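You operate a simulated robot arm through the tools that you are given. There is no shell and no other tool.

You are at the controls of a simulated robot arm. One attempt, no reset.

JOB
Make up a joint with the blue-taped pipe and the copper ring.
Fine: pipe in the clamp block's brass socket, the ring over it, then the large nut; turn the clamp ring to TIGHT.

It is judged by the outcome, as a careful person would: the job done as asked, and still so three seconds after it is handed in. It fails if anything else is knocked over, pushed out of place, dropped, spilled or broken.

ROBOT AND FRAMES
A 6-joint arm with a two-finger parallel gripper, fixed in place. Base frame: the origin is at the foot of the arm, x ahead of it, y to its left, z up; the work surface is at about z = 90. Lengths are in cm, angles in rad, forces in N, time in s.
With the tool pointing down near the work surface it reaches from about 30 to 66 cm from the base axis. Its first joint turns from -2.007 to 2.007 rad. Payload 3.43 kg.
Tool frame: the origin (TCP) lies between the finger pads and is the grasp point; the fingertips stand 3.4 cm ahead of it; z points along the fingers, y is the line along which they close. Largest opening 12.8 cm; finger width 2.4, thickness 1.2; the body of the gripper, 4.8 by 13 cm, starts 9.6 cm behind the TCP.
Orientation is told as [roll, pitch, yaw] about the base's x, y, z axes, in that order, counted from this pose: with the fingers straight down and closing along the base's y, the tool's x points along the base's -x, its y along +y and its z along -z.

CONTROLS
- The arm moves only by the tool play_rows. Its argument "steps" is a list of rows, each a list of 6 numbers: the shift along the tool's x, y, z in cm, then the turn, a rotation vector about the tool's x, y, z in rad. In form: [[dx, dy, dz, wx, wy, wz], ...]. A call has 1 to 20 rows; each row is the pose to reach, as a shift and turn from the pose commanded when the call began, along the tool's axes at that moment. "hand" is the gripper command, from -1 (fully open) to 1 (shut), values between in proportion, set as the call begins (left out, the last holds). A row lasts 0.2 s, in which the tool goes at most 5 cm and 0.15 rad; a call with a longer step from one row to the next is refused whole, and so is a gripper value outside its range. Where a pose cannot be reached the arm comes as near as it can. A force on the tool above 40 N (or 10 N above the force at the start of the call, whichever is more), or a blocked arm, ends the call early, and 0.2 s more pass. Each finger travels about 15.3 cm/s and halts on what it meets, pressing with about 22 N; the grip force reading is that of the motor and also rises with nothing between the fingers. The clock runs only during rows and for 0.2 s after the last one: add rows that repeat a pose to give the fingers time. The reply holds the time, the measured pose of the TCP, the force on the tool along the base axes, the opening and the grip force, in the units named above and with some noise, with the torque about the TCP (base axes, N m) and any sound that the robot's microphone picked up, and new pictures: "pictures" is both (left out), scene, wrist or none.
- Cameras (640 x 400 px; columns grow to the right, rows downward): "scene" is fixed at [4.91, -65.02, 162.99]; the picture's right is [0.89, -0.47, 0.00], its down [-0.24, -0.46, -0.85] and it looks along [0.40, 0.75, -0.52] (base axes); focal length 332 px, centre (320, 200). "wrist" rides on the gripper at [7.6, -1.1, -16] in the tool frame; the picture's right is [0.15, 0.99, 0.00], its down [-0.88, 0.13, -0.46] and it looks along [-0.45, 0.07, 0.89] (tool axes); focal length 234 px, centre (320, 200). There is no depth. A picture from a camera that has moved, and an enlarged one, comes with that camera's place and axes in the base frame and with its lens.
- slide_trunk(by): slides the trunk up (or, below 0, down) by that many cm; the arm rides with it, the base frame stays. It gives what a move gives, with no picture.
- zoom(camera, box): a new picture of the part [left, top, right, bottom] of that camera's present view, enlarged. The clock stands still meanwhile.
- hand_in(): hands the job in; it is judged then, once.

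Places have to be worked out from the pictures, the camera data and where the tool is seen. Open the gripper and draw the arm clear of the work before you hand the job in, unless the task says otherwise.

The tools are called after "Request:" as a command line: name --pt "numbers of a row" for each row, then --argument value for the rest, lists and objects as JSON in quotes. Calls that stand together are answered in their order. play_rows: Moves the arm, as the interface text tells. Its arguments: {"type":"object","properties":{"steps":{"type":"array","items":{"type":"array","items":{"type":"number"}}},"hand":{"type":"number"},"pictures":{"type":"string","enum":["both","scene","wrist","none"]}},"required":["steps"]} The other tools are called the same way: slide_trunk (by) slides the trunk up or down; zoom (camera, box) takes an enlarged picture of a part of a camera's view; hand_in () hands the job in.

At the start:

```text
time_s: 0.0
tcp_pos: [44.19, -1.93, 125.38]
tcp_rot: [0.0, 0.0, -0.001]
force: [0.5, 0.5, 0.3]
ft_torque: [-0.04, 0.02, 0.02]
gripper_width: 12.81
grasp_force: 0.0
trunk travel left (down, up): [-90.0, 9.0]
```

scene: 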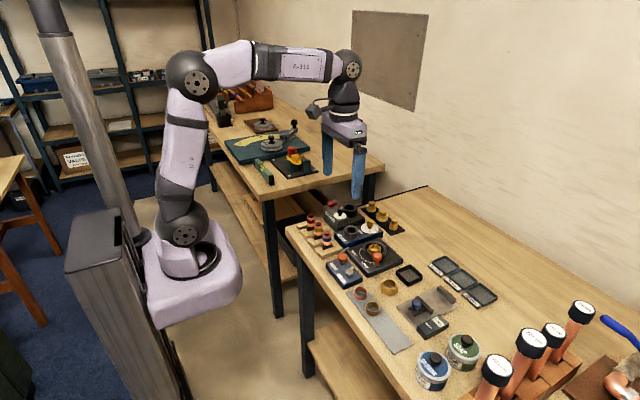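
wrist: 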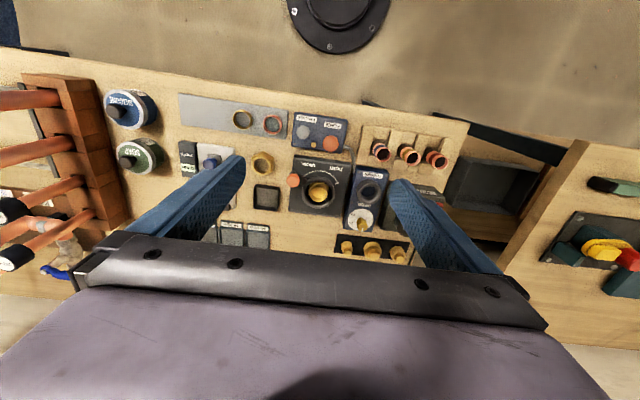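

I begin by looking closely at the bench in both views before moving anything.

Request:
zoom --camera "scene" --box '[280, 180, 500, 318]'

Request:
zoom --camera "scene" --box '[290, 190, 410, 265]'

Request:
zoom --camera "scene" --box '[320, 240, 520, 365]'

Request:
zoom --camera "wrist" --box '[160, 80, 480, 280]'

Request:
zoom --camera "wrist" --box '[0, 60, 200, 285]'

Request:
zoom --camera "scene" --box '[400, 280, 640, 400]'

```text
2.90 times, centred on (390, 249) of scene
camera zoom: at [4.91, -65.02, 162.99], right [0.89, -0.47, 0.0], down [-0.24, -0.46, -0.85], along [0.4, 0.75, -0.52], focal length 962 px, centre (117, 58)
```

zoom: 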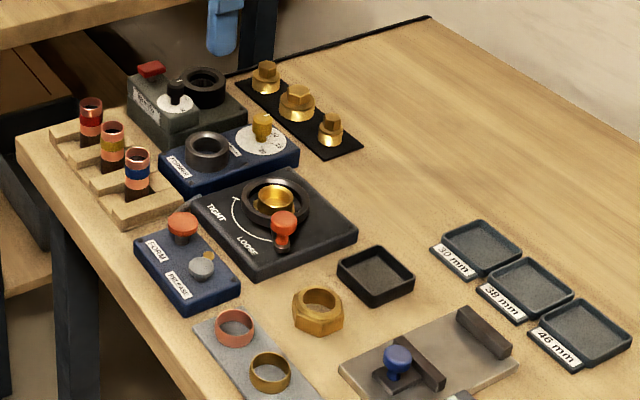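

```text
5.33 times, centred on (350, 228) of scene
camera zoom: at [4.91, -65.02, 162.99], right [0.89, -0.47, 0.0], down [-0.24, -0.46, -0.85], along [0.4, 0.75, -0.52], focal length 1770 px, centre (160, 53)
```

zoom: 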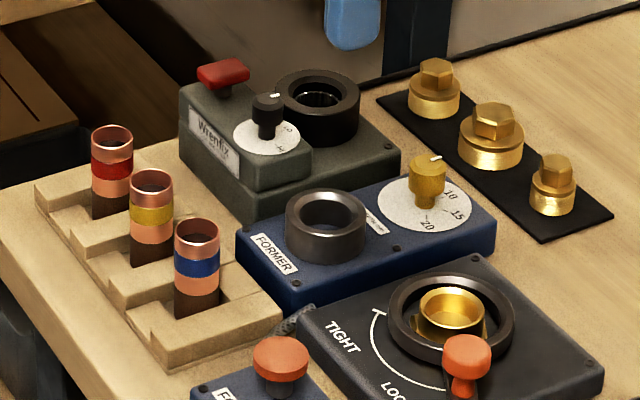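

```text
3.20 times, centred on (420, 302) of scene
camera zoom: at [4.91, -65.02, 162.99], right [0.89, -0.47, 0.0], down [-0.24, -0.46, -0.85], along [0.4, 0.75, -0.52], focal length 1062 px, centre (0, -128)
```

zoom: 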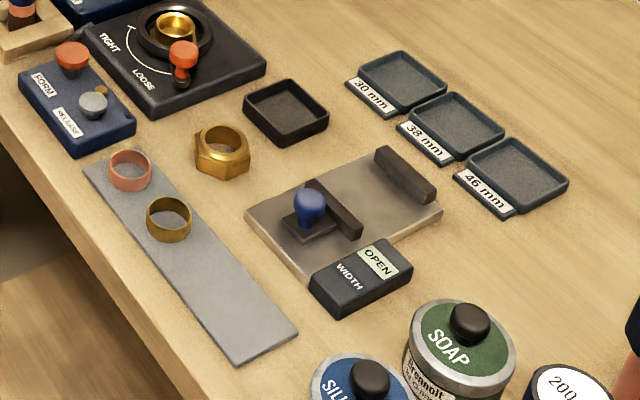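

```text
2.00 times, centred on (320, 180) of wrist
camera zoom: at [36.62, -2.84, 141.35], right [-0.15, 0.99, 0.0], down [0.88, 0.13, 0.46], along [0.45, 0.07, -0.89], focal length 468 px, centre (320, 240)
```

zoom: 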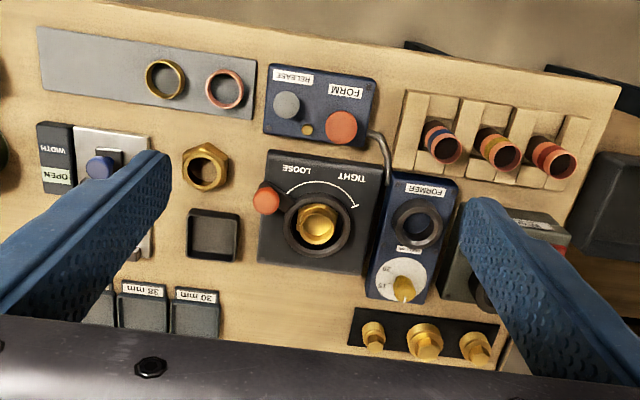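

```text
1.78 times, centred on (100, 172) of wrist
camera zoom: at [36.62, -2.84, 141.35], right [-0.15, 0.99, 0.0], down [0.88, 0.13, 0.46], along [0.45, 0.07, -0.89], focal length 416 px, centre (711, 249)
```

zoom: 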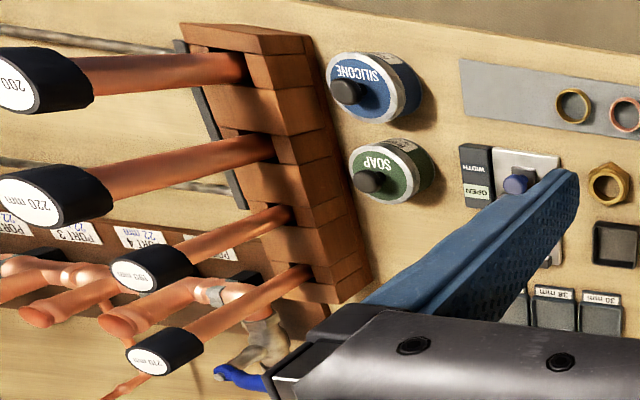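

```text
2.67 times, centred on (520, 340) of scene
camera zoom: at [4.91, -65.02, 162.99], right [0.89, -0.47, 0.0], down [-0.24, -0.46, -0.85], along [0.4, 0.75, -0.52], focal length 885 px, centre (-213, -173)
```

zoom: 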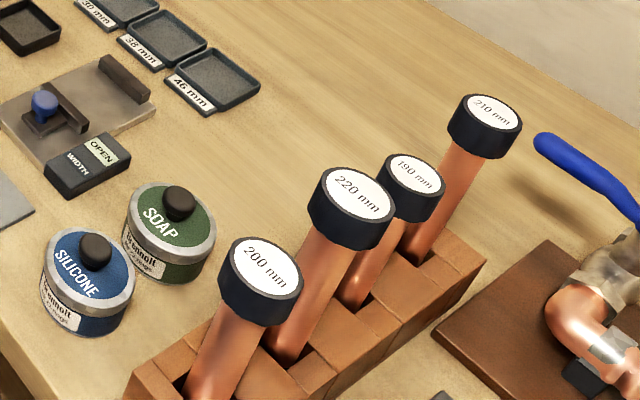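

The blue-taped pipe stands nearest in the wooden rack, at about (47.7, 11.3), and the clamp block is at about (58.5, 0). I zoom in on the brass parts, the rings and the nut to tell which nut is the large one.

Request:
zoom --camera "scene" --box '[355, 195, 411, 230]'

Request:
zoom --camera "scene" --box '[344, 230, 424, 280]'

Request:
zoom --camera "scene" --box '[345, 270, 425, 320]'

Request:
zoom --camera "scene" --box '[300, 205, 356, 240]'

Request:
zoom --camera "wrist" --box '[280, 140, 440, 240]'

Request:
zoom --camera "scene" --box '[200, 80, 330, 190]'

```text
11.43 times, centred on (383, 212) of scene
camera zoom: at [4.91, -65.02, 162.99], right [0.89, -0.47, 0.0], down [-0.24, -0.46, -0.85], along [0.4, 0.75, -0.52], focal length 3792 px, centre (-400, 57)
```

zoom: 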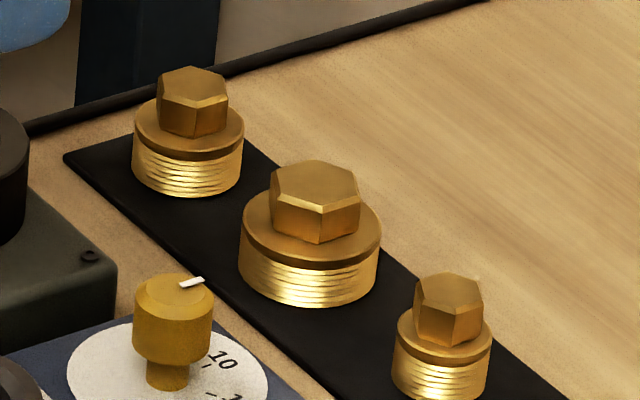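

```text
8.00 times, centred on (384, 255) of scene
camera zoom: at [4.91, -65.02, 162.99], right [0.89, -0.47, 0.0], down [-0.24, -0.46, -0.85], along [0.4, 0.75, -0.52], focal length 2655 px, centre (-192, -240)
```

zoom: 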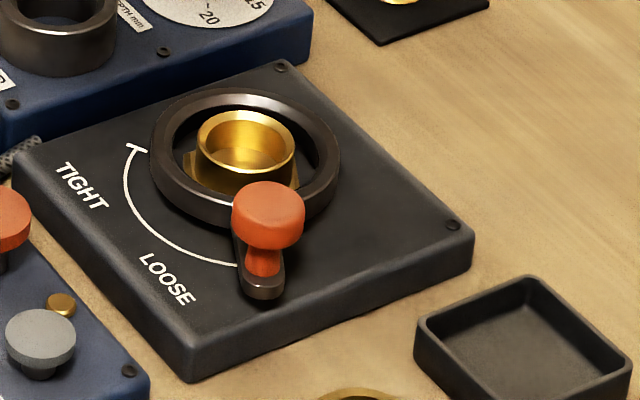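

```text
8.00 times, centred on (385, 295) of scene
camera zoom: at [4.91, -65.02, 162.99], right [0.89, -0.47, 0.0], down [-0.24, -0.46, -0.85], along [0.4, 0.75, -0.52], focal length 2655 px, centre (-200, -560)
```

zoom: 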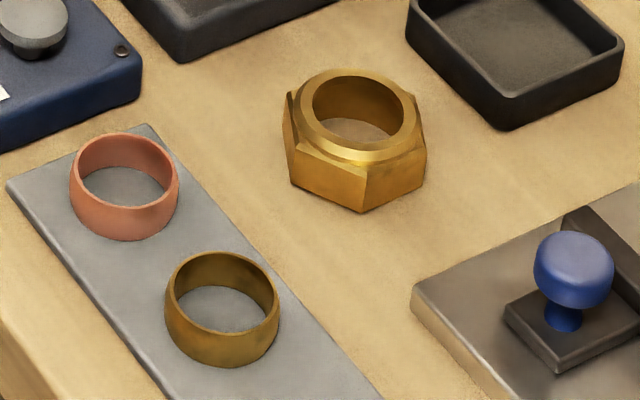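

```text
11.43 times, centred on (328, 222) of scene
camera zoom: at [4.91, -65.02, 162.99], right [0.89, -0.47, 0.0], down [-0.24, -0.46, -0.85], along [0.4, 0.75, -0.52], focal length 3792 px, centre (229, -57)
```

zoom: 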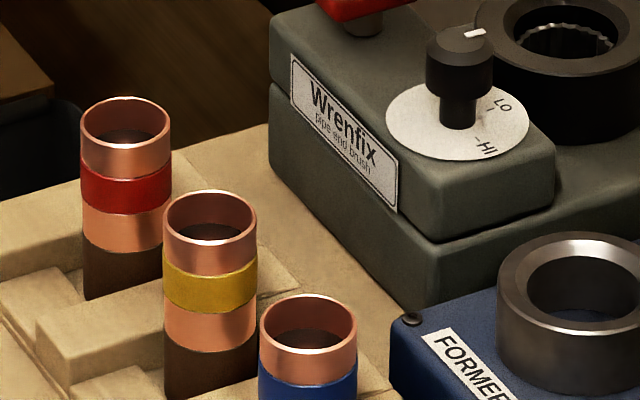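

```text
4.00 times, centred on (360, 190) of wrist
camera zoom: at [36.62, -2.84, 141.35], right [-0.15, 0.99, 0.0], down [0.88, 0.13, 0.46], along [0.45, 0.07, -0.89], focal length 937 px, centre (160, 240)
```

zoom: 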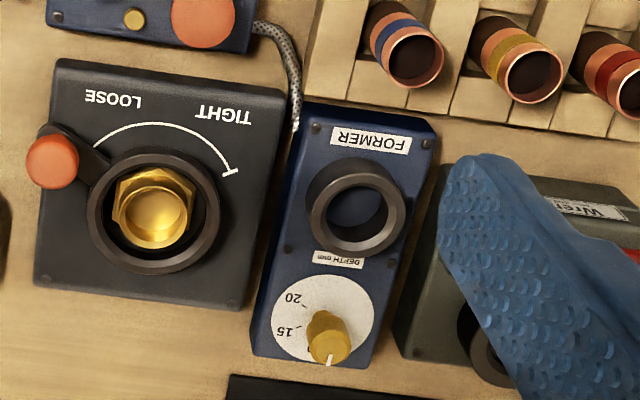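

```text
3.64 times, centred on (265, 135) of scene
camera zoom: at [4.91, -65.02, 162.99], right [0.89, -0.47, 0.0], down [-0.24, -0.46, -0.85], along [0.4, 0.75, -0.52], focal length 1207 px, centre (520, 436)
```

zoom: 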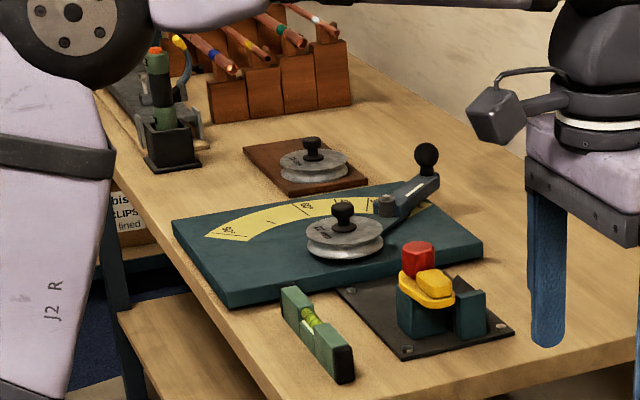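

The three parts on the mat are solid threaded plugs, so the hex nut near (54.7, -13.8) is the large nut. The copper ring is at about (46.2, -11.5). I move above the blue pipe for a closer wrist view.

Request:
play_rows --pt "-0.5 2 2 0 0 0" --pt "-1.2 5 5 0 0 0" --pt "-2 8 8 0 0 0" --pt "-2.8 11 11 0 0 0" --pt "-3.3 13 12.5 0 0 0" --pt "-3.3 13 13 0 0 0" --pt "-3.3 13 13 0 0 0" --hand -1

```text
time_s: 1.6
tcp_pos: [47.54, 11.19, 112.45]
tcp_rot: [0.0, 0.0, 0.001]
force: [1.1, 0.7, 0.3]
ft_torque: [0.0, 0.02, 0.0]
gripper_width: 12.77
grasp_force: 0.0
trunk travel left (down, up): [-90.0, 9.0]
camera wrist: at [39.92, 10.16, 128.36], right [-0.15, 0.99, 0.0], down [0.88, 0.13, 0.46], along [0.45, 0.07, -0.89], focal length 234 px, centre (320, 200)
```

scene: 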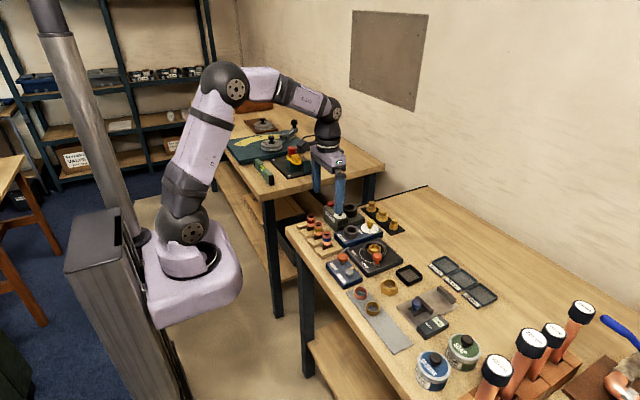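
wrist: 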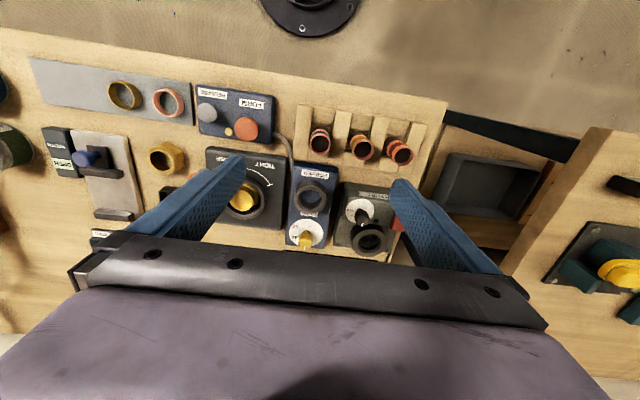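

The pipe sits up-image of centre. I zoom on it.

Request:
zoom --camera "wrist" --box '[270, 90, 430, 190]'

Request:
zoom --camera "wrist" --box '[180, 110, 340, 210]'

Request:
zoom --camera "scene" --box '[290, 200, 354, 240]'

```text
4.00 times, centred on (350, 140) of wrist
camera zoom: at [39.92, 10.16, 128.36], right [-0.15, 0.99, 0.0], down [0.88, 0.13, 0.46], along [0.45, 0.07, -0.89], focal length 937 px, centre (200, 440)
```

zoom: 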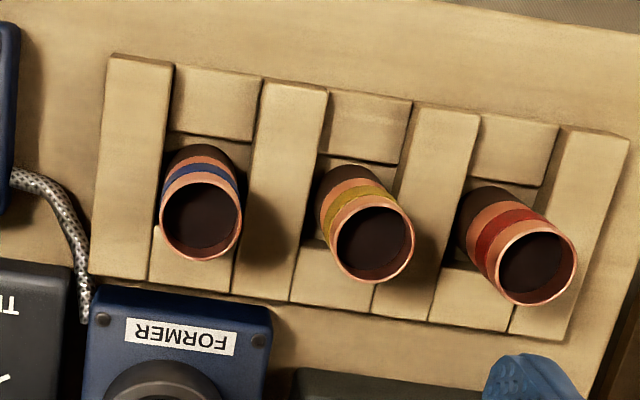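

```text
4.00 times, centred on (260, 160) of wrist
camera zoom: at [39.92, 10.16, 128.36], right [-0.15, 0.99, 0.0], down [0.88, 0.13, 0.46], along [0.45, 0.07, -0.89], focal length 937 px, centre (560, 360)
```

zoom: 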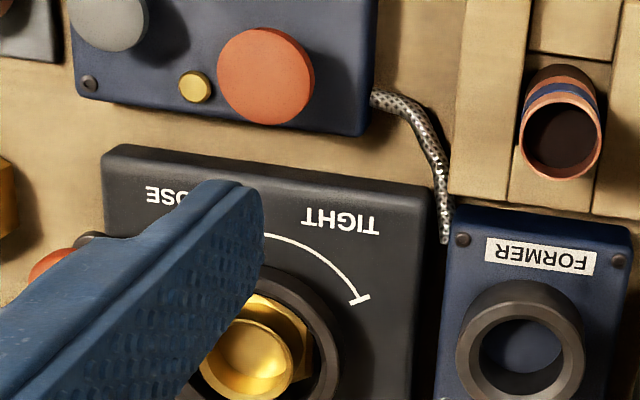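

```text
10.00 times, centred on (322, 220) of scene
camera zoom: at [4.91, -65.02, 162.99], right [0.89, -0.47, 0.0], down [-0.24, -0.46, -0.85], along [0.4, 0.75, -0.52], focal length 3318 px, centre (300, 0)
```

zoom: 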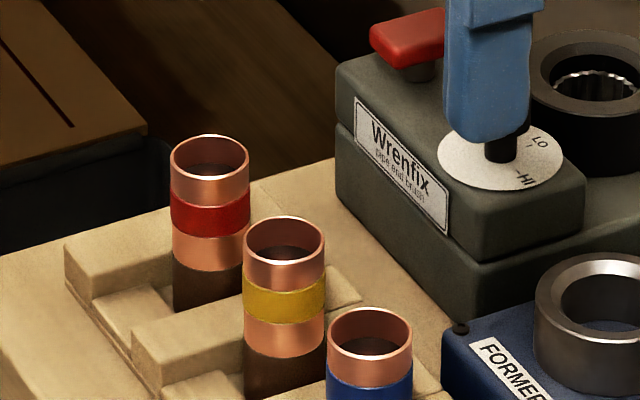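

The blue pipe's top works out at about (47.5, 11.35, 97), with the yellow pipe 6 cm further along y. I narrow the fingers to about 5 cm and come down part way to check alignment.

Request:
play_rows --pt "0 0.05 2 0 0 0" --pt "0 0.1 5 0 0 0" --pt "0 0.15 8 0 0 0" --pt "0 0.15 9.5 0 0 0" --pt "0 0.15 9.5 0 0 0" --hand 0.2

```text
time_s: 2.8
tcp_pos: [47.66, 11.33, 102.95]
tcp_rot: [0.001, -0.001, 0.001]
force: [-0.4, -0.5, 0.1]
ft_torque: [-0.04, 0.0, -0.03]
gripper_width: 5.14
grasp_force: 0.1
trunk travel left (down, up): [-90.0, 9.0]
camera wrist: at [39.95, 10.3, 118.79], right [-0.15, 0.99, 0.0], down [0.88, 0.13, 0.46], along [0.45, 0.07, -0.89], focal length 234 px, centre (320, 200)
```

scene: 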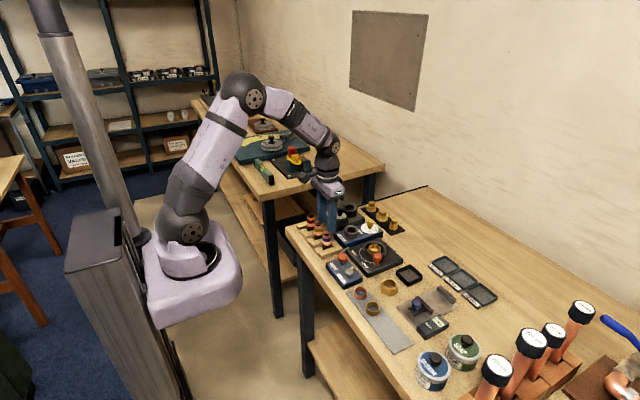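
wrist: 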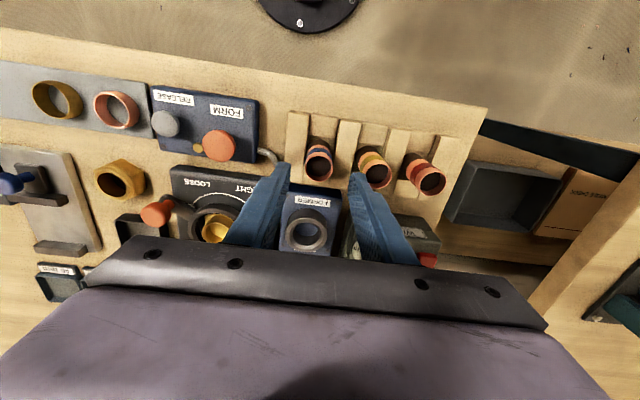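

Request:
zoom --camera "wrist" --box '[240, 110, 400, 210]'

Request:
zoom --camera "scene" --box '[300, 200, 364, 240]'

```text
4.00 times, centred on (320, 160) of wrist
camera zoom: at [39.95, 10.3, 118.79], right [-0.15, 0.99, 0.0], down [0.88, 0.13, 0.46], along [0.45, 0.07, -0.89], focal length 937 px, centre (320, 360)
```

zoom: 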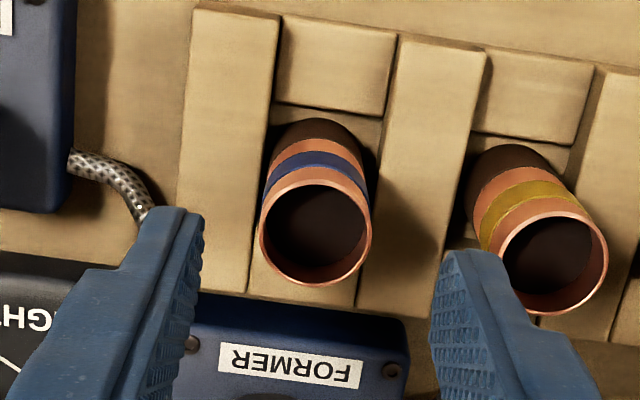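

```text
10.00 times, centred on (332, 220) of scene
camera zoom: at [4.91, -65.02, 162.99], right [0.89, -0.47, 0.0], down [-0.24, -0.46, -0.85], along [0.4, 0.75, -0.52], focal length 3318 px, centre (200, 0)
```

zoom: 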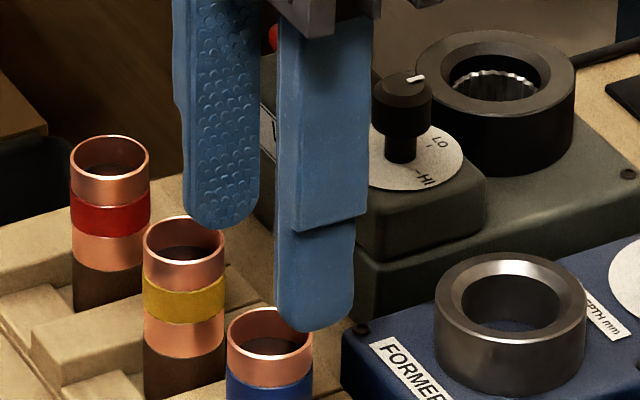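

The pipe top is at about (47.65, 11.37), right under the TCP. I lower so the fingertips are near z = 93.7, above the rack walls, then close.

Request:
play_rows --pt "0 0.03 2 0 0 0" --pt "0 0.03 4 0 0 0" --pt "0 0.03 5.4 0 0 0" --pt "0 0.03 5.85 0 0 0" --pt "0 0.03 5.85 0 0 0"

Request:
zoom --camera "scene" --box '[300, 200, 364, 240]'

Request:
zoom --camera "wrist" --box '[240, 110, 400, 210]'

```text
time_s: 4.0
tcp_pos: [47.57, 11.42, 97.15]
tcp_rot: [-0.002, 0.001, 0.001]
force: [-0.6, 0.4, 1.0]
ft_torque: [-0.02, -0.03, 0.0]
gripper_width: 5.15
grasp_force: 0.1
trunk travel left (down, up): [-90.0, 9.0]
camera wrist: at [39.93, 10.37, 113.01], right [-0.15, 0.99, 0.0], down [0.88, 0.13, 0.46], along [0.45, 0.07, -0.89], focal length 234 px, centre (320, 200)
```

scene: 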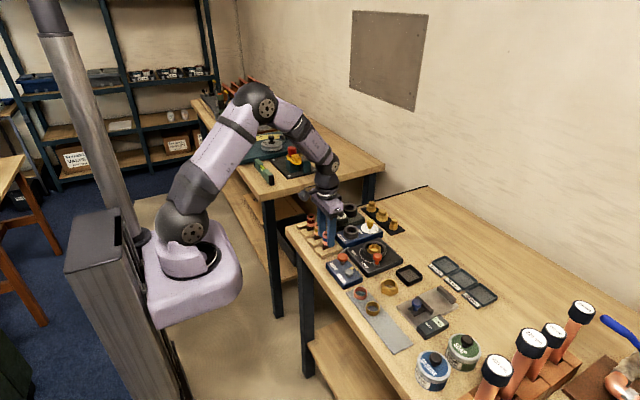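
wrist: 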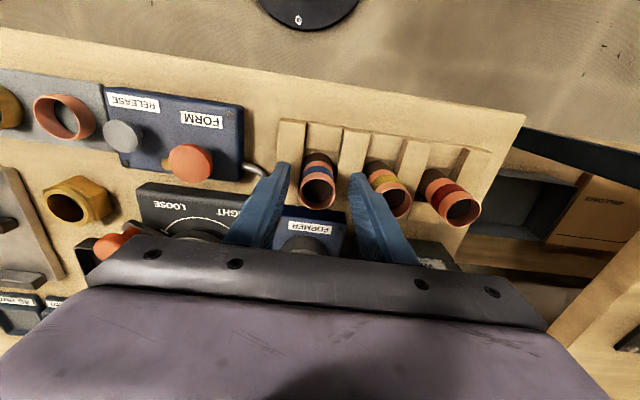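

```text
10.00 times, centred on (332, 220) of scene
camera zoom: at [4.91, -65.02, 162.99], right [0.89, -0.47, 0.0], down [-0.24, -0.46, -0.85], along [0.4, 0.75, -0.52], focal length 3318 px, centre (200, 0)
```

zoom: 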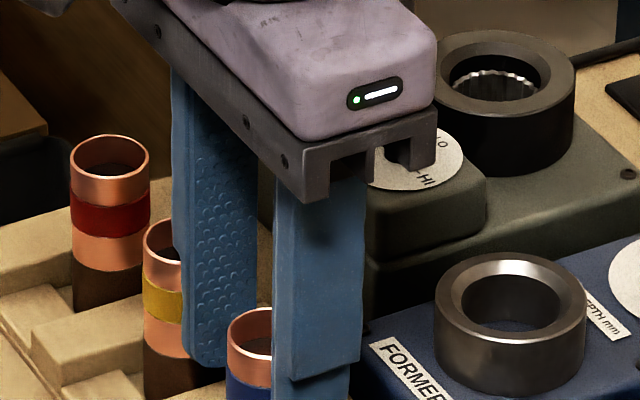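

```text
4.00 times, centred on (320, 160) of wrist
camera zoom: at [39.93, 10.37, 113.01], right [-0.15, 0.99, 0.0], down [0.88, 0.13, 0.46], along [0.45, 0.07, -0.89], focal length 937 px, centre (320, 360)
```

zoom: 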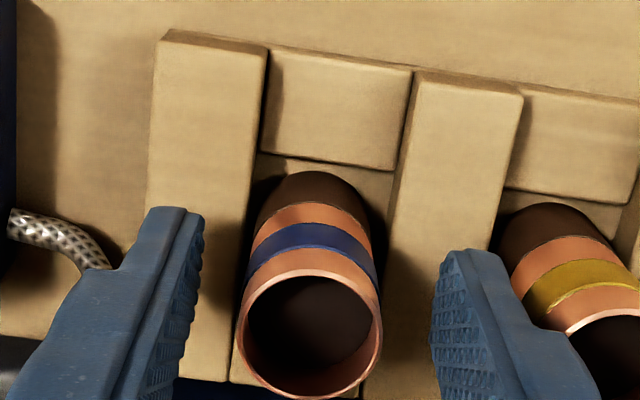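

The pipe is centred between the pads, within 1 mm. I close the fingers on it.

Request:
play_rows --pt "0 -0.05 0 0 0 0" --pt "0 -0.05 0 0 0 0" --pt "0 -0.05 0 0 0 0" --pt "0 -0.05 0 0 0 0" --hand 1 --pictures "wrist"

```text
time_s: 5.0
tcp_pos: [47.49, 11.35, 97.11]
tcp_rot: [0.002, -0.001, 0.0]
force: [-0.3, -0.4, -0.7]
ft_torque: [-0.01, -0.01, 0.01]
gripper_width: 2.66
grasp_force: 21.8
trunk travel left (down, up): [-90.0, 9.0]
camera wrist: at [39.93, 10.31, 113.03], right [-0.15, 0.99, 0.0], down [0.88, 0.13, 0.46], along [0.45, 0.07, -0.89], focal length 234 px, centre (320, 200)
```

wrist: 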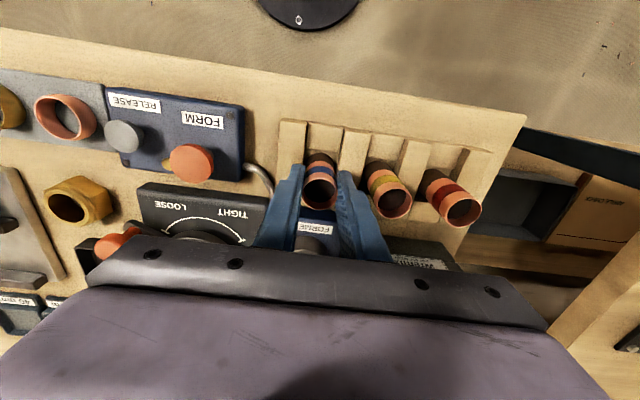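

Gripped at 2.66 cm with 22 N. I lift straight up, slowly first.

Request:
play_rows --pt "0 0 -1 0 0 0" --pt "0 0 -2.5 0 0 0" --pt "0 0 -5 0 0 0" --pt "0 0 -8 0 0 0" --pt "0 0 -11 0 0 0" --pt "0 0 -11 0 0 0"

Request:
zoom --camera "scene" --box '[300, 170, 396, 230]'

```text
time_s: 6.4
tcp_pos: [47.37, 11.41, 108.13]
tcp_rot: [0.0, 0.0, 0.0]
force: [0.3, -0.4, -0.6]
ft_torque: [0.0, 0.03, 0.01]
gripper_width: 2.7
grasp_force: 22.1
trunk travel left (down, up): [-90.0, 9.0]
camera wrist: at [39.91, 10.35, 124.04], right [-0.15, 0.99, 0.0], down [0.88, 0.13, 0.46], along [0.45, 0.07, -0.89], focal length 234 px, centre (320, 200)
```

scene: 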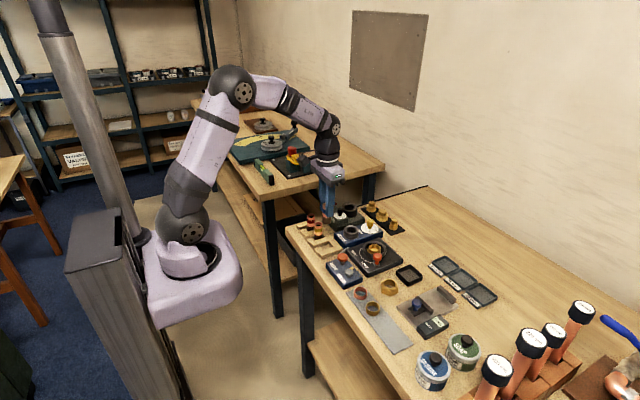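
wrist: 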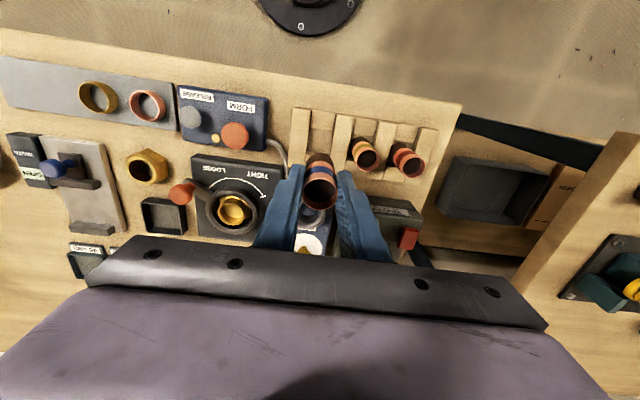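

```text
6.67 times, centred on (348, 200) of scene
camera zoom: at [4.91, -65.02, 162.99], right [0.89, -0.47, 0.0], down [-0.24, -0.46, -0.85], along [0.4, 0.75, -0.52], focal length 2212 px, centre (133, 200)
```

zoom: 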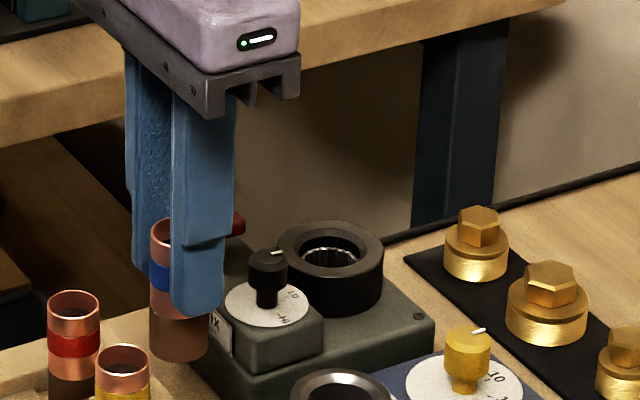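

The pipe came out cleanly. Its bottom is about 6.9 cm below the TCP. I carry it high over to the clamp block to sight the socket.

Request:
play_rows --pt "0 0 -2 0 0 0" --pt "-2 -2 -2.5 0 0 0" --pt "-4.5 -5 -2.5 0 0 0" --pt "-7 -8 -2.5 0 0 0" --pt "-9.5 -10 -2.5 0 0 0" --pt "-11 -11.2 -2.5 0 0 0" --pt "-11 -11.2 -2.5 0 0 0" --pt "-11 -11.2 -2.5 0 0 0"

Request:
zoom --camera "scene" --box '[326, 190, 422, 250]'

Request:
zoom --camera "scene" --box '[336, 230, 416, 280]'

Request:
zoom --camera "wrist" --box '[200, 80, 424, 220]'

```text
time_s: 8.2
tcp_pos: [58.6, 0.28, 110.6]
tcp_rot: [0.001, 0.001, -0.001]
force: [0.4, 0.6, -0.6]
ft_torque: [-0.01, 0.0, 0.01]
gripper_width: 2.65
grasp_force: 21.8
trunk travel left (down, up): [-90.0, 9.0]
camera wrist: at [51.01, -0.84, 126.53], right [-0.15, 0.99, 0.0], down [0.88, 0.13, 0.46], along [0.45, 0.07, -0.89], focal length 234 px, centre (320, 200)
```

scene: 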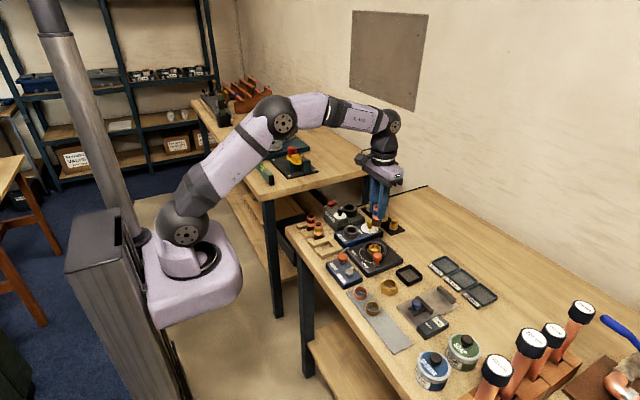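
wrist: 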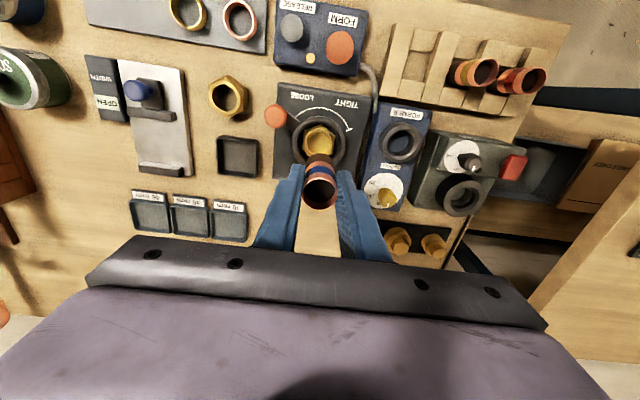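

```text
6.67 times, centred on (374, 220) of scene
camera zoom: at [4.91, -65.02, 162.99], right [0.89, -0.47, 0.0], down [-0.24, -0.46, -0.85], along [0.4, 0.75, -0.52], focal length 2212 px, centre (-40, 67)
```

zoom: 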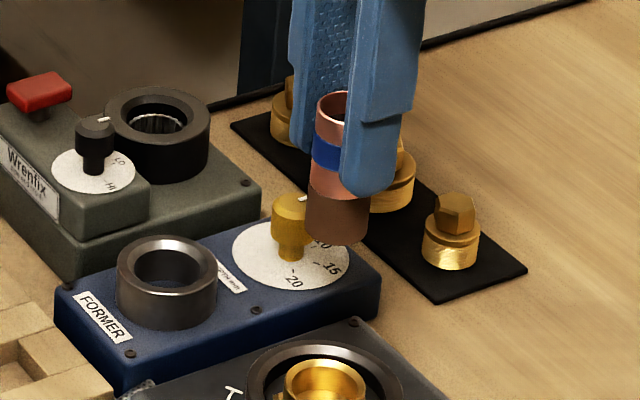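

```text
8.00 times, centred on (376, 255) of scene
camera zoom: at [4.91, -65.02, 162.99], right [0.89, -0.47, 0.0], down [-0.24, -0.46, -0.85], along [0.4, 0.75, -0.52], focal length 2655 px, centre (-128, -240)
```

zoom: 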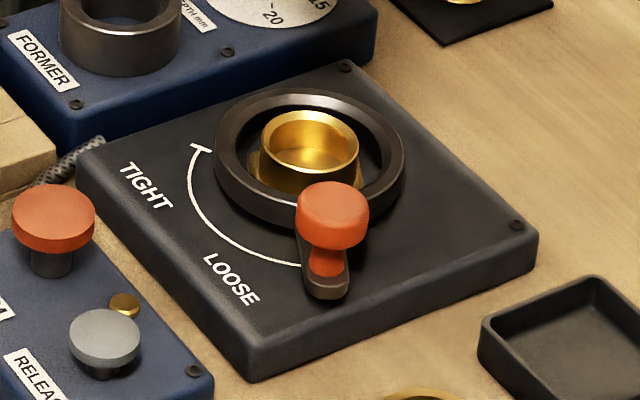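

```text
2.86 times, centred on (312, 150) of wrist
camera zoom: at [51.01, -0.84, 126.53], right [-0.15, 0.99, 0.0], down [0.88, 0.13, 0.46], along [0.45, 0.07, -0.89], focal length 669 px, centre (343, 343)
```

zoom: 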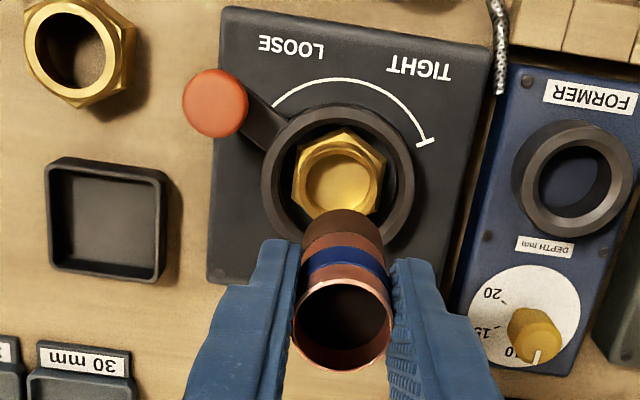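

The socket rim lies at about (58.55, 0.25), z ≈ 94.4, almost directly under the held pipe. I lower until the pipe's bottom is about 1.5 cm above the rim and check.

Request:
play_rows --pt "0.03 0 2 0 0 0" --pt "0.03 0 4 0 0 0" --pt "0.03 0 6 0 0 0" --pt "0.03 0 7.6 0 0 0" --pt "0.03 0 7.6 0 0 0"

Request:
zoom --camera "scene" --box '[344, 220, 408, 260]'

Request:
zoom --camera "wrist" --box '[240, 120, 400, 220]'

```text
time_s: 9.4
tcp_pos: [58.52, 0.14, 103.0]
tcp_rot: [0.002, 0.001, 0.0]
force: [-0.4, -0.5, -0.1]
ft_torque: [0.0, 0.02, -0.05]
gripper_width: 2.65
grasp_force: 22.0
trunk travel left (down, up): [-90.0, 9.0]
camera wrist: at [50.84, -0.92, 118.88], right [-0.15, 0.99, 0.0], down [0.88, 0.13, 0.46], along [0.45, 0.07, -0.89], focal length 234 px, centre (320, 200)
```

scene: 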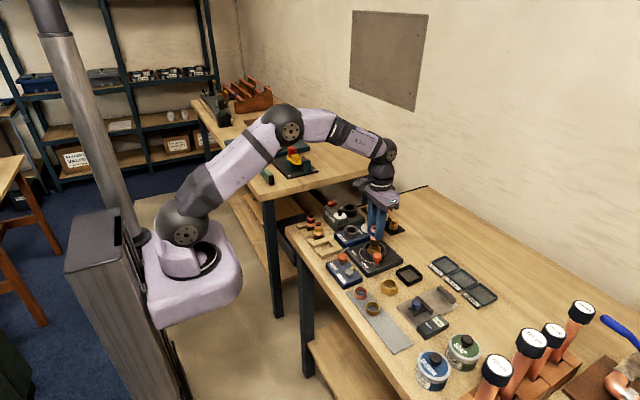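
wrist: 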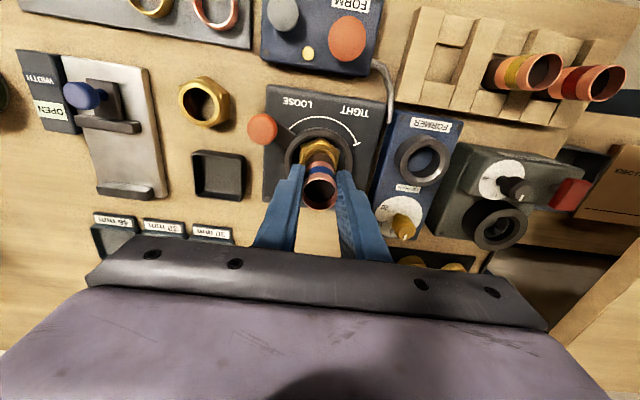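

```text
10.00 times, centred on (376, 240) of scene
camera zoom: at [4.91, -65.02, 162.99], right [0.89, -0.47, 0.0], down [-0.24, -0.46, -0.85], along [0.4, 0.75, -0.52], focal length 3318 px, centre (-240, -200)
```

zoom: 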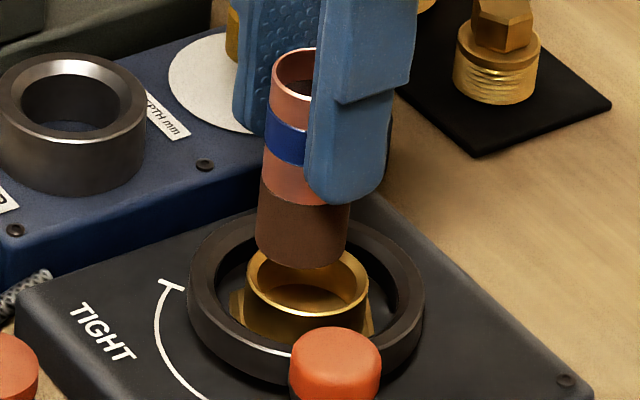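

```text
4.00 times, centred on (320, 170) of wrist
camera zoom: at [50.84, -0.92, 118.88], right [-0.15, 0.99, 0.0], down [0.88, 0.13, 0.46], along [0.45, 0.07, -0.89], focal length 937 px, centre (320, 320)
```

zoom: 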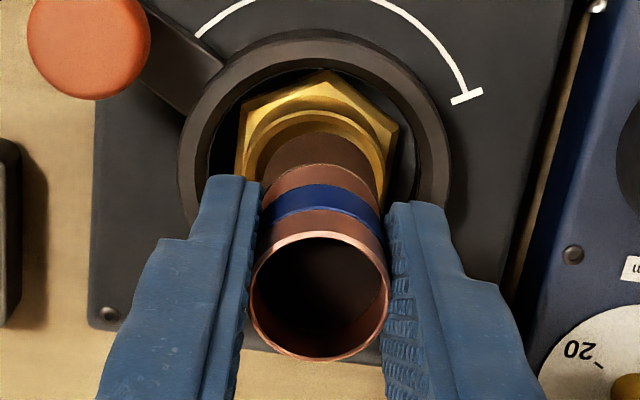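

The pipe is centred sideways, but by my projection the cup is about 0.3 cm further out in x. I zoom in closer to confirm before inserting.

Request:
zoom --camera "wrist" --box '[280, 130, 360, 180]'

Request:
zoom --camera "scene" --box '[360, 232, 392, 252]'

```text
8.00 times, centred on (320, 155) of wrist
camera zoom: at [50.84, -0.92, 118.88], right [-0.15, 0.99, 0.0], down [0.88, 0.13, 0.46], along [0.45, 0.07, -0.89], focal length 1873 px, centre (320, 560)
```

zoom: 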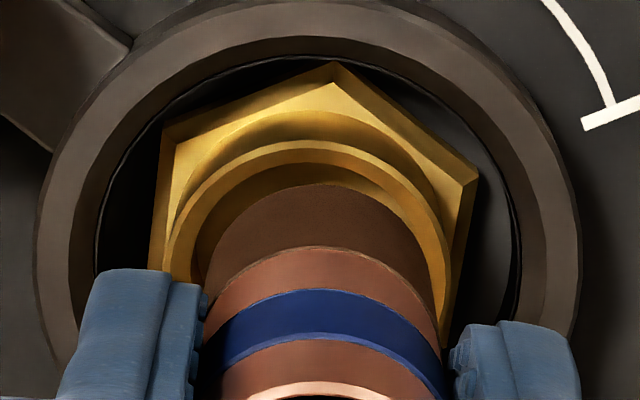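

```text
16.00 times, centred on (376, 242) of scene
camera zoom: at [4.91, -65.02, 162.99], right [0.89, -0.47, 0.0], down [-0.24, -0.46, -0.85], along [0.4, 0.75, -0.52], focal length 5309 px, centre (-576, -472)
```

zoom: 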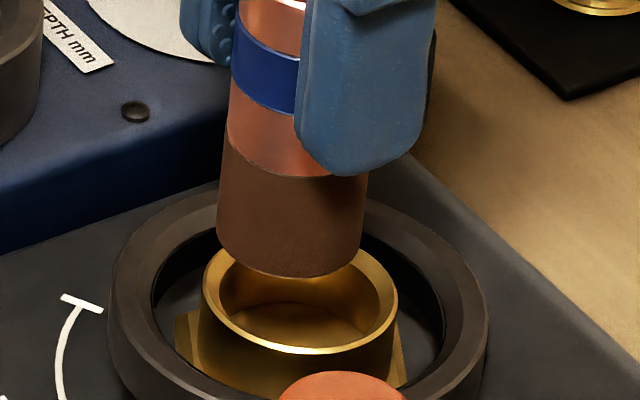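

The cup rim centre is at about (58.93, 0.08, 94.4), so I shift +0.4 in x and -0.06 in y. Then I lower the pipe about 1 cm into the cup.

Request:
play_rows --pt "-0.2 -0.03 0 0 0 0" --pt "-0.4 -0.06 0 0 0 0" --pt "-0.4 -0.06 0.5 0 0 0" --pt "-0.4 -0.06 1.0 0 0 0" --pt "-0.4 -0.06 1.5 0 0 0" --pt "-0.4 -0.06 1.5 0 0 0"

Request:
zoom --camera "wrist" --box '[280, 130, 360, 180]'

Request:
zoom --camera "scene" --box '[360, 232, 392, 252]'

```text
time_s: 10.8
tcp_pos: [58.83, 0.16, 101.41]
tcp_rot: [0.001, -0.002, -0.001]
force: [-0.4, 0.7, 0.0]
ft_torque: [0.03, 0.04, -0.03]
gripper_width: 2.69
grasp_force: 22.1
trunk travel left (down, up): [-90.0, 9.0]
camera wrist: at [51.27, -0.96, 117.37], right [-0.15, 0.99, 0.0], down [0.88, 0.13, 0.46], along [0.45, 0.07, -0.89], focal length 234 px, centre (320, 200)
```

scene: 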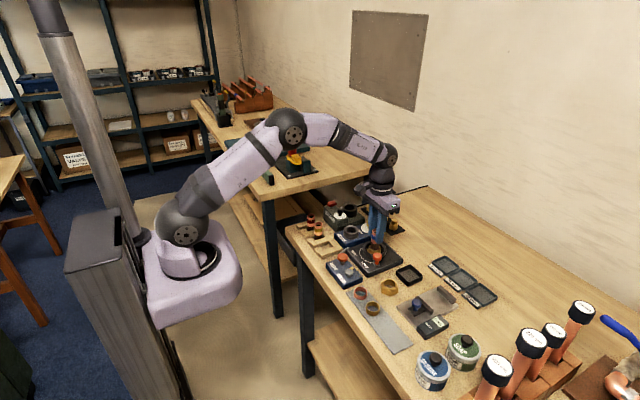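
wrist: 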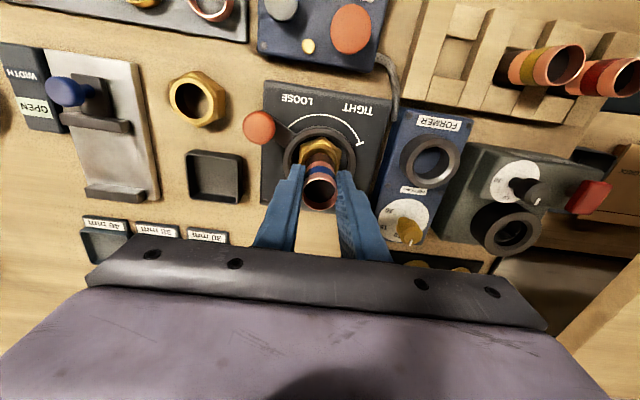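

```text
8.00 times, centred on (320, 155) of wrist
camera zoom: at [51.27, -0.96, 117.37], right [-0.15, 0.99, 0.0], down [0.88, 0.13, 0.46], along [0.45, 0.07, -0.89], focal length 1873 px, centre (320, 560)
```

zoom: 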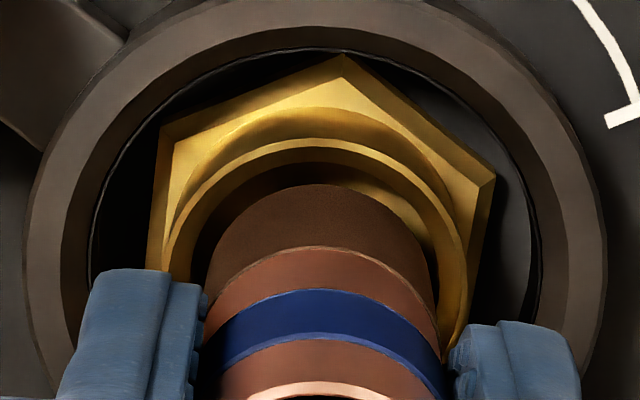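

```text
16.00 times, centred on (376, 242) of scene
camera zoom: at [4.91, -65.02, 162.99], right [0.89, -0.47, 0.0], down [-0.24, -0.46, -0.85], along [0.4, 0.75, -0.52], focal length 5309 px, centre (-576, -472)
```

zoom: 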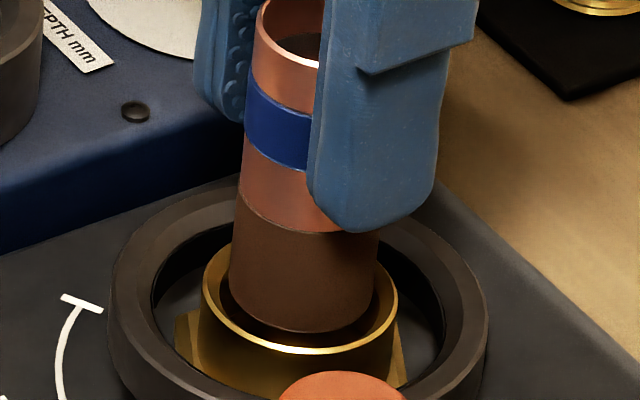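

The pipe's bottom end is now level with the rim and inside it on all sides. I keep lowering in small steps.

Request:
play_rows --pt "0 0 0.4 0 0 0" --pt "0 0 0.8 0 0 0" --pt "0 0 1.1 0 0 0" --pt "0 0 1.1 0 0 0"

Request:
zoom --camera "scene" --box '[360, 232, 392, 252]'

```text
time_s: 11.8
tcp_pos: [58.97, 0.09, 100.28]
tcp_rot: [0.002, 0.001, -0.001]
force: [0.3, 0.2, -0.6]
ft_torque: [-0.02, -0.04, 0.01]
gripper_width: 2.65
grasp_force: 22.4
trunk travel left (down, up): [-90.0, 9.0]
camera wrist: at [51.3, -0.93, 116.25], right [-0.15, 0.99, 0.0], down [0.88, 0.13, 0.46], along [0.45, 0.07, -0.89], focal length 234 px, centre (320, 200)
```

scene: 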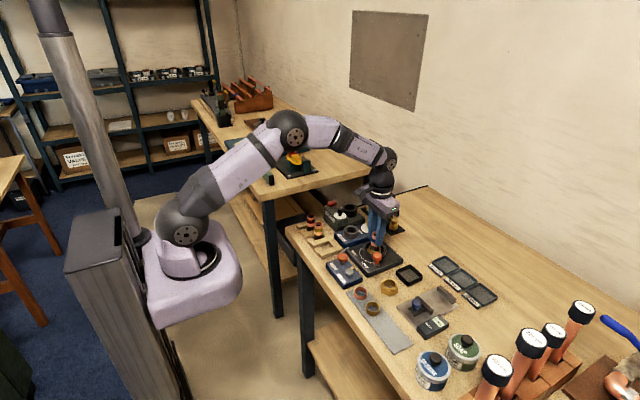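
wrist: 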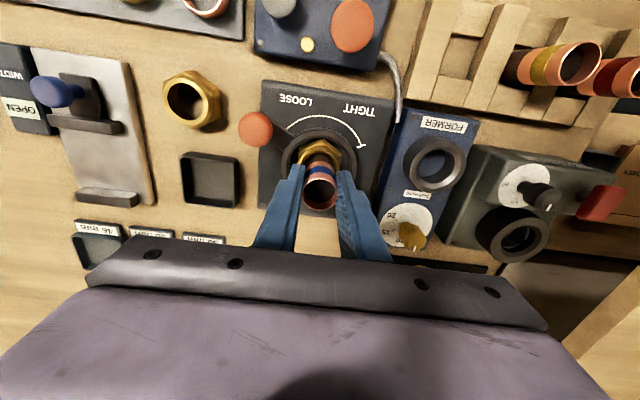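

```text
16.00 times, centred on (376, 242) of scene
camera zoom: at [4.91, -65.02, 162.99], right [0.89, -0.47, 0.0], down [-0.24, -0.46, -0.85], along [0.4, 0.75, -0.52], focal length 5309 px, centre (-576, -472)
```

zoom: 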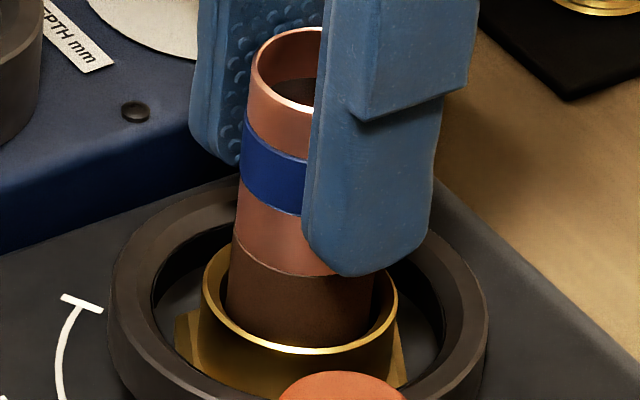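

It is in about 1 cm with no contact force. I continue down in small steps, watching for the cup's floor.

Request:
play_rows --pt "0 0 0.2 0 0 0" --pt "0 0 0.4 0 0 0" --pt "0 0 0.6 0 0 0" --pt "0 0 0.6 0 0 0" --pictures "none"

```text
time_s: 12.8
tcp_pos: [58.9, 0.02, 99.74]
tcp_rot: [-0.001, 0.001, -0.001]
force: [0.0, -0.2, -0.5]
ft_torque: [-0.01, 0.0, -0.03]
gripper_width: 2.67
grasp_force: 21.8
trunk travel left (down, up): [-90.0, 9.0]
```

Still free. Another small descent.

Request:
play_rows --pt "0 0 0.15 0 0 0" --pt "0 0 0.3 0 0 0" --pt "0 0 0.45 0 0 0" --pt "0 0 0.45 0 0 0"

Request:
zoom --camera "scene" --box '[360, 232, 392, 252]'

Request:
zoom --camera "wrist" --box '[280, 130, 360, 180]'

```text
time_s: 13.8
tcp_pos: [59.05, -0.0, 99.27]
tcp_rot: [-0.001, 0.0, 0.001]
force: [0.5, -0.7, -0.5]
ft_torque: [0.01, 0.02, 0.0]
gripper_width: 2.7
grasp_force: 21.7
trunk travel left (down, up): [-90.0, 9.0]
camera wrist: at [51.32, -0.95, 115.23], right [-0.15, 0.99, 0.0], down [0.88, 0.13, 0.46], along [0.45, 0.07, -0.89], focal length 234 px, centre (320, 200)
```

scene: 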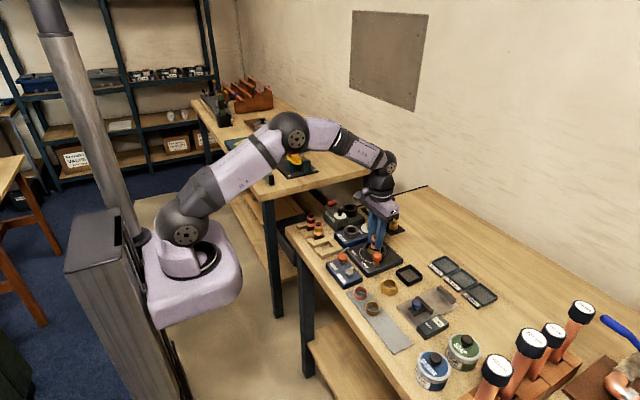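
wrist: 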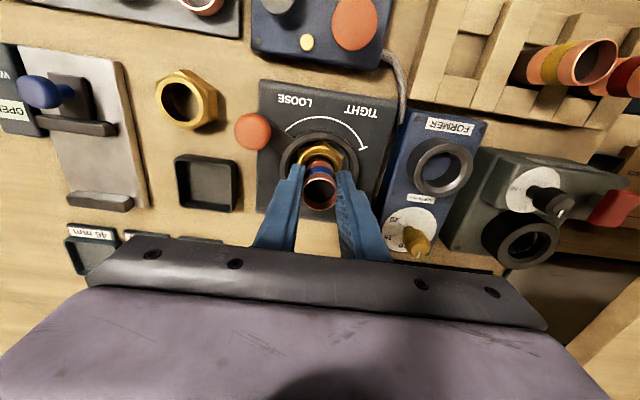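

```text
16.00 times, centred on (376, 242) of scene
camera zoom: at [4.91, -65.02, 162.99], right [0.89, -0.47, 0.0], down [-0.24, -0.46, -0.85], along [0.4, 0.75, -0.52], focal length 5309 px, centre (-576, -472)
```

zoom: 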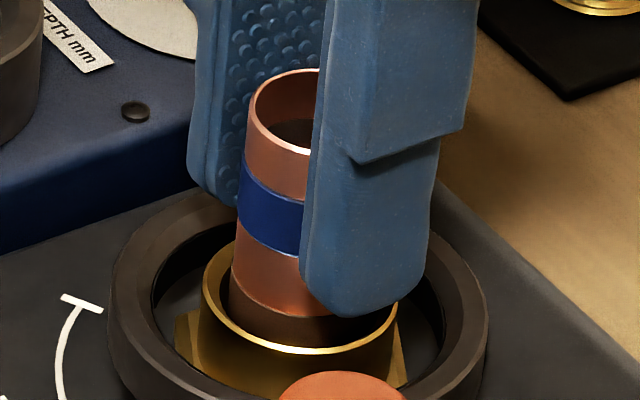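

```text
8.00 times, centred on (320, 155) of wrist
camera zoom: at [51.32, -0.95, 115.23], right [-0.15, 0.99, 0.0], down [0.88, 0.13, 0.46], along [0.45, 0.07, -0.89], focal length 1873 px, centre (320, 560)
```

zoom: 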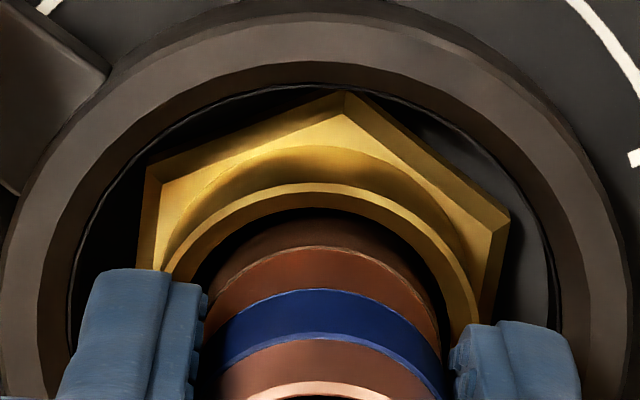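

Fingertips are still about 1.4 cm above the rim and no floor contact yet. I continue down another 0.6 cm.

Request:
play_rows --pt "0 0 0.15 0 0 0" --pt "0 0 0.3 0 0 0" --pt "0 0 0.45 0 0 0" --pt "0 0 0.45 0 0 0" --pictures "none"

```text
time_s: 14.8
tcp_pos: [58.91, 0.08, 98.83]
tcp_rot: [0.0, 0.0, 0.001]
force: [0.0, -0.7, -0.2]
ft_torque: [0.0, 0.01, -0.01]
gripper_width: 2.69
grasp_force: 21.8
trunk travel left (down, up): [-90.0, 9.0]
```

Request:
zoom --camera "scene" --box '[360, 232, 392, 252]'

```text
16.00 times, centred on (376, 242) of scene
camera zoom: at [4.91, -65.02, 162.99], right [0.89, -0.47, 0.0], down [-0.24, -0.46, -0.85], along [0.4, 0.75, -0.52], focal length 5309 px, centre (-576, -472)
```

zoom: 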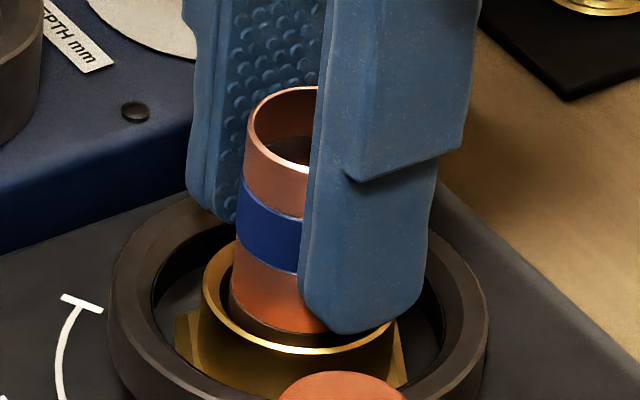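

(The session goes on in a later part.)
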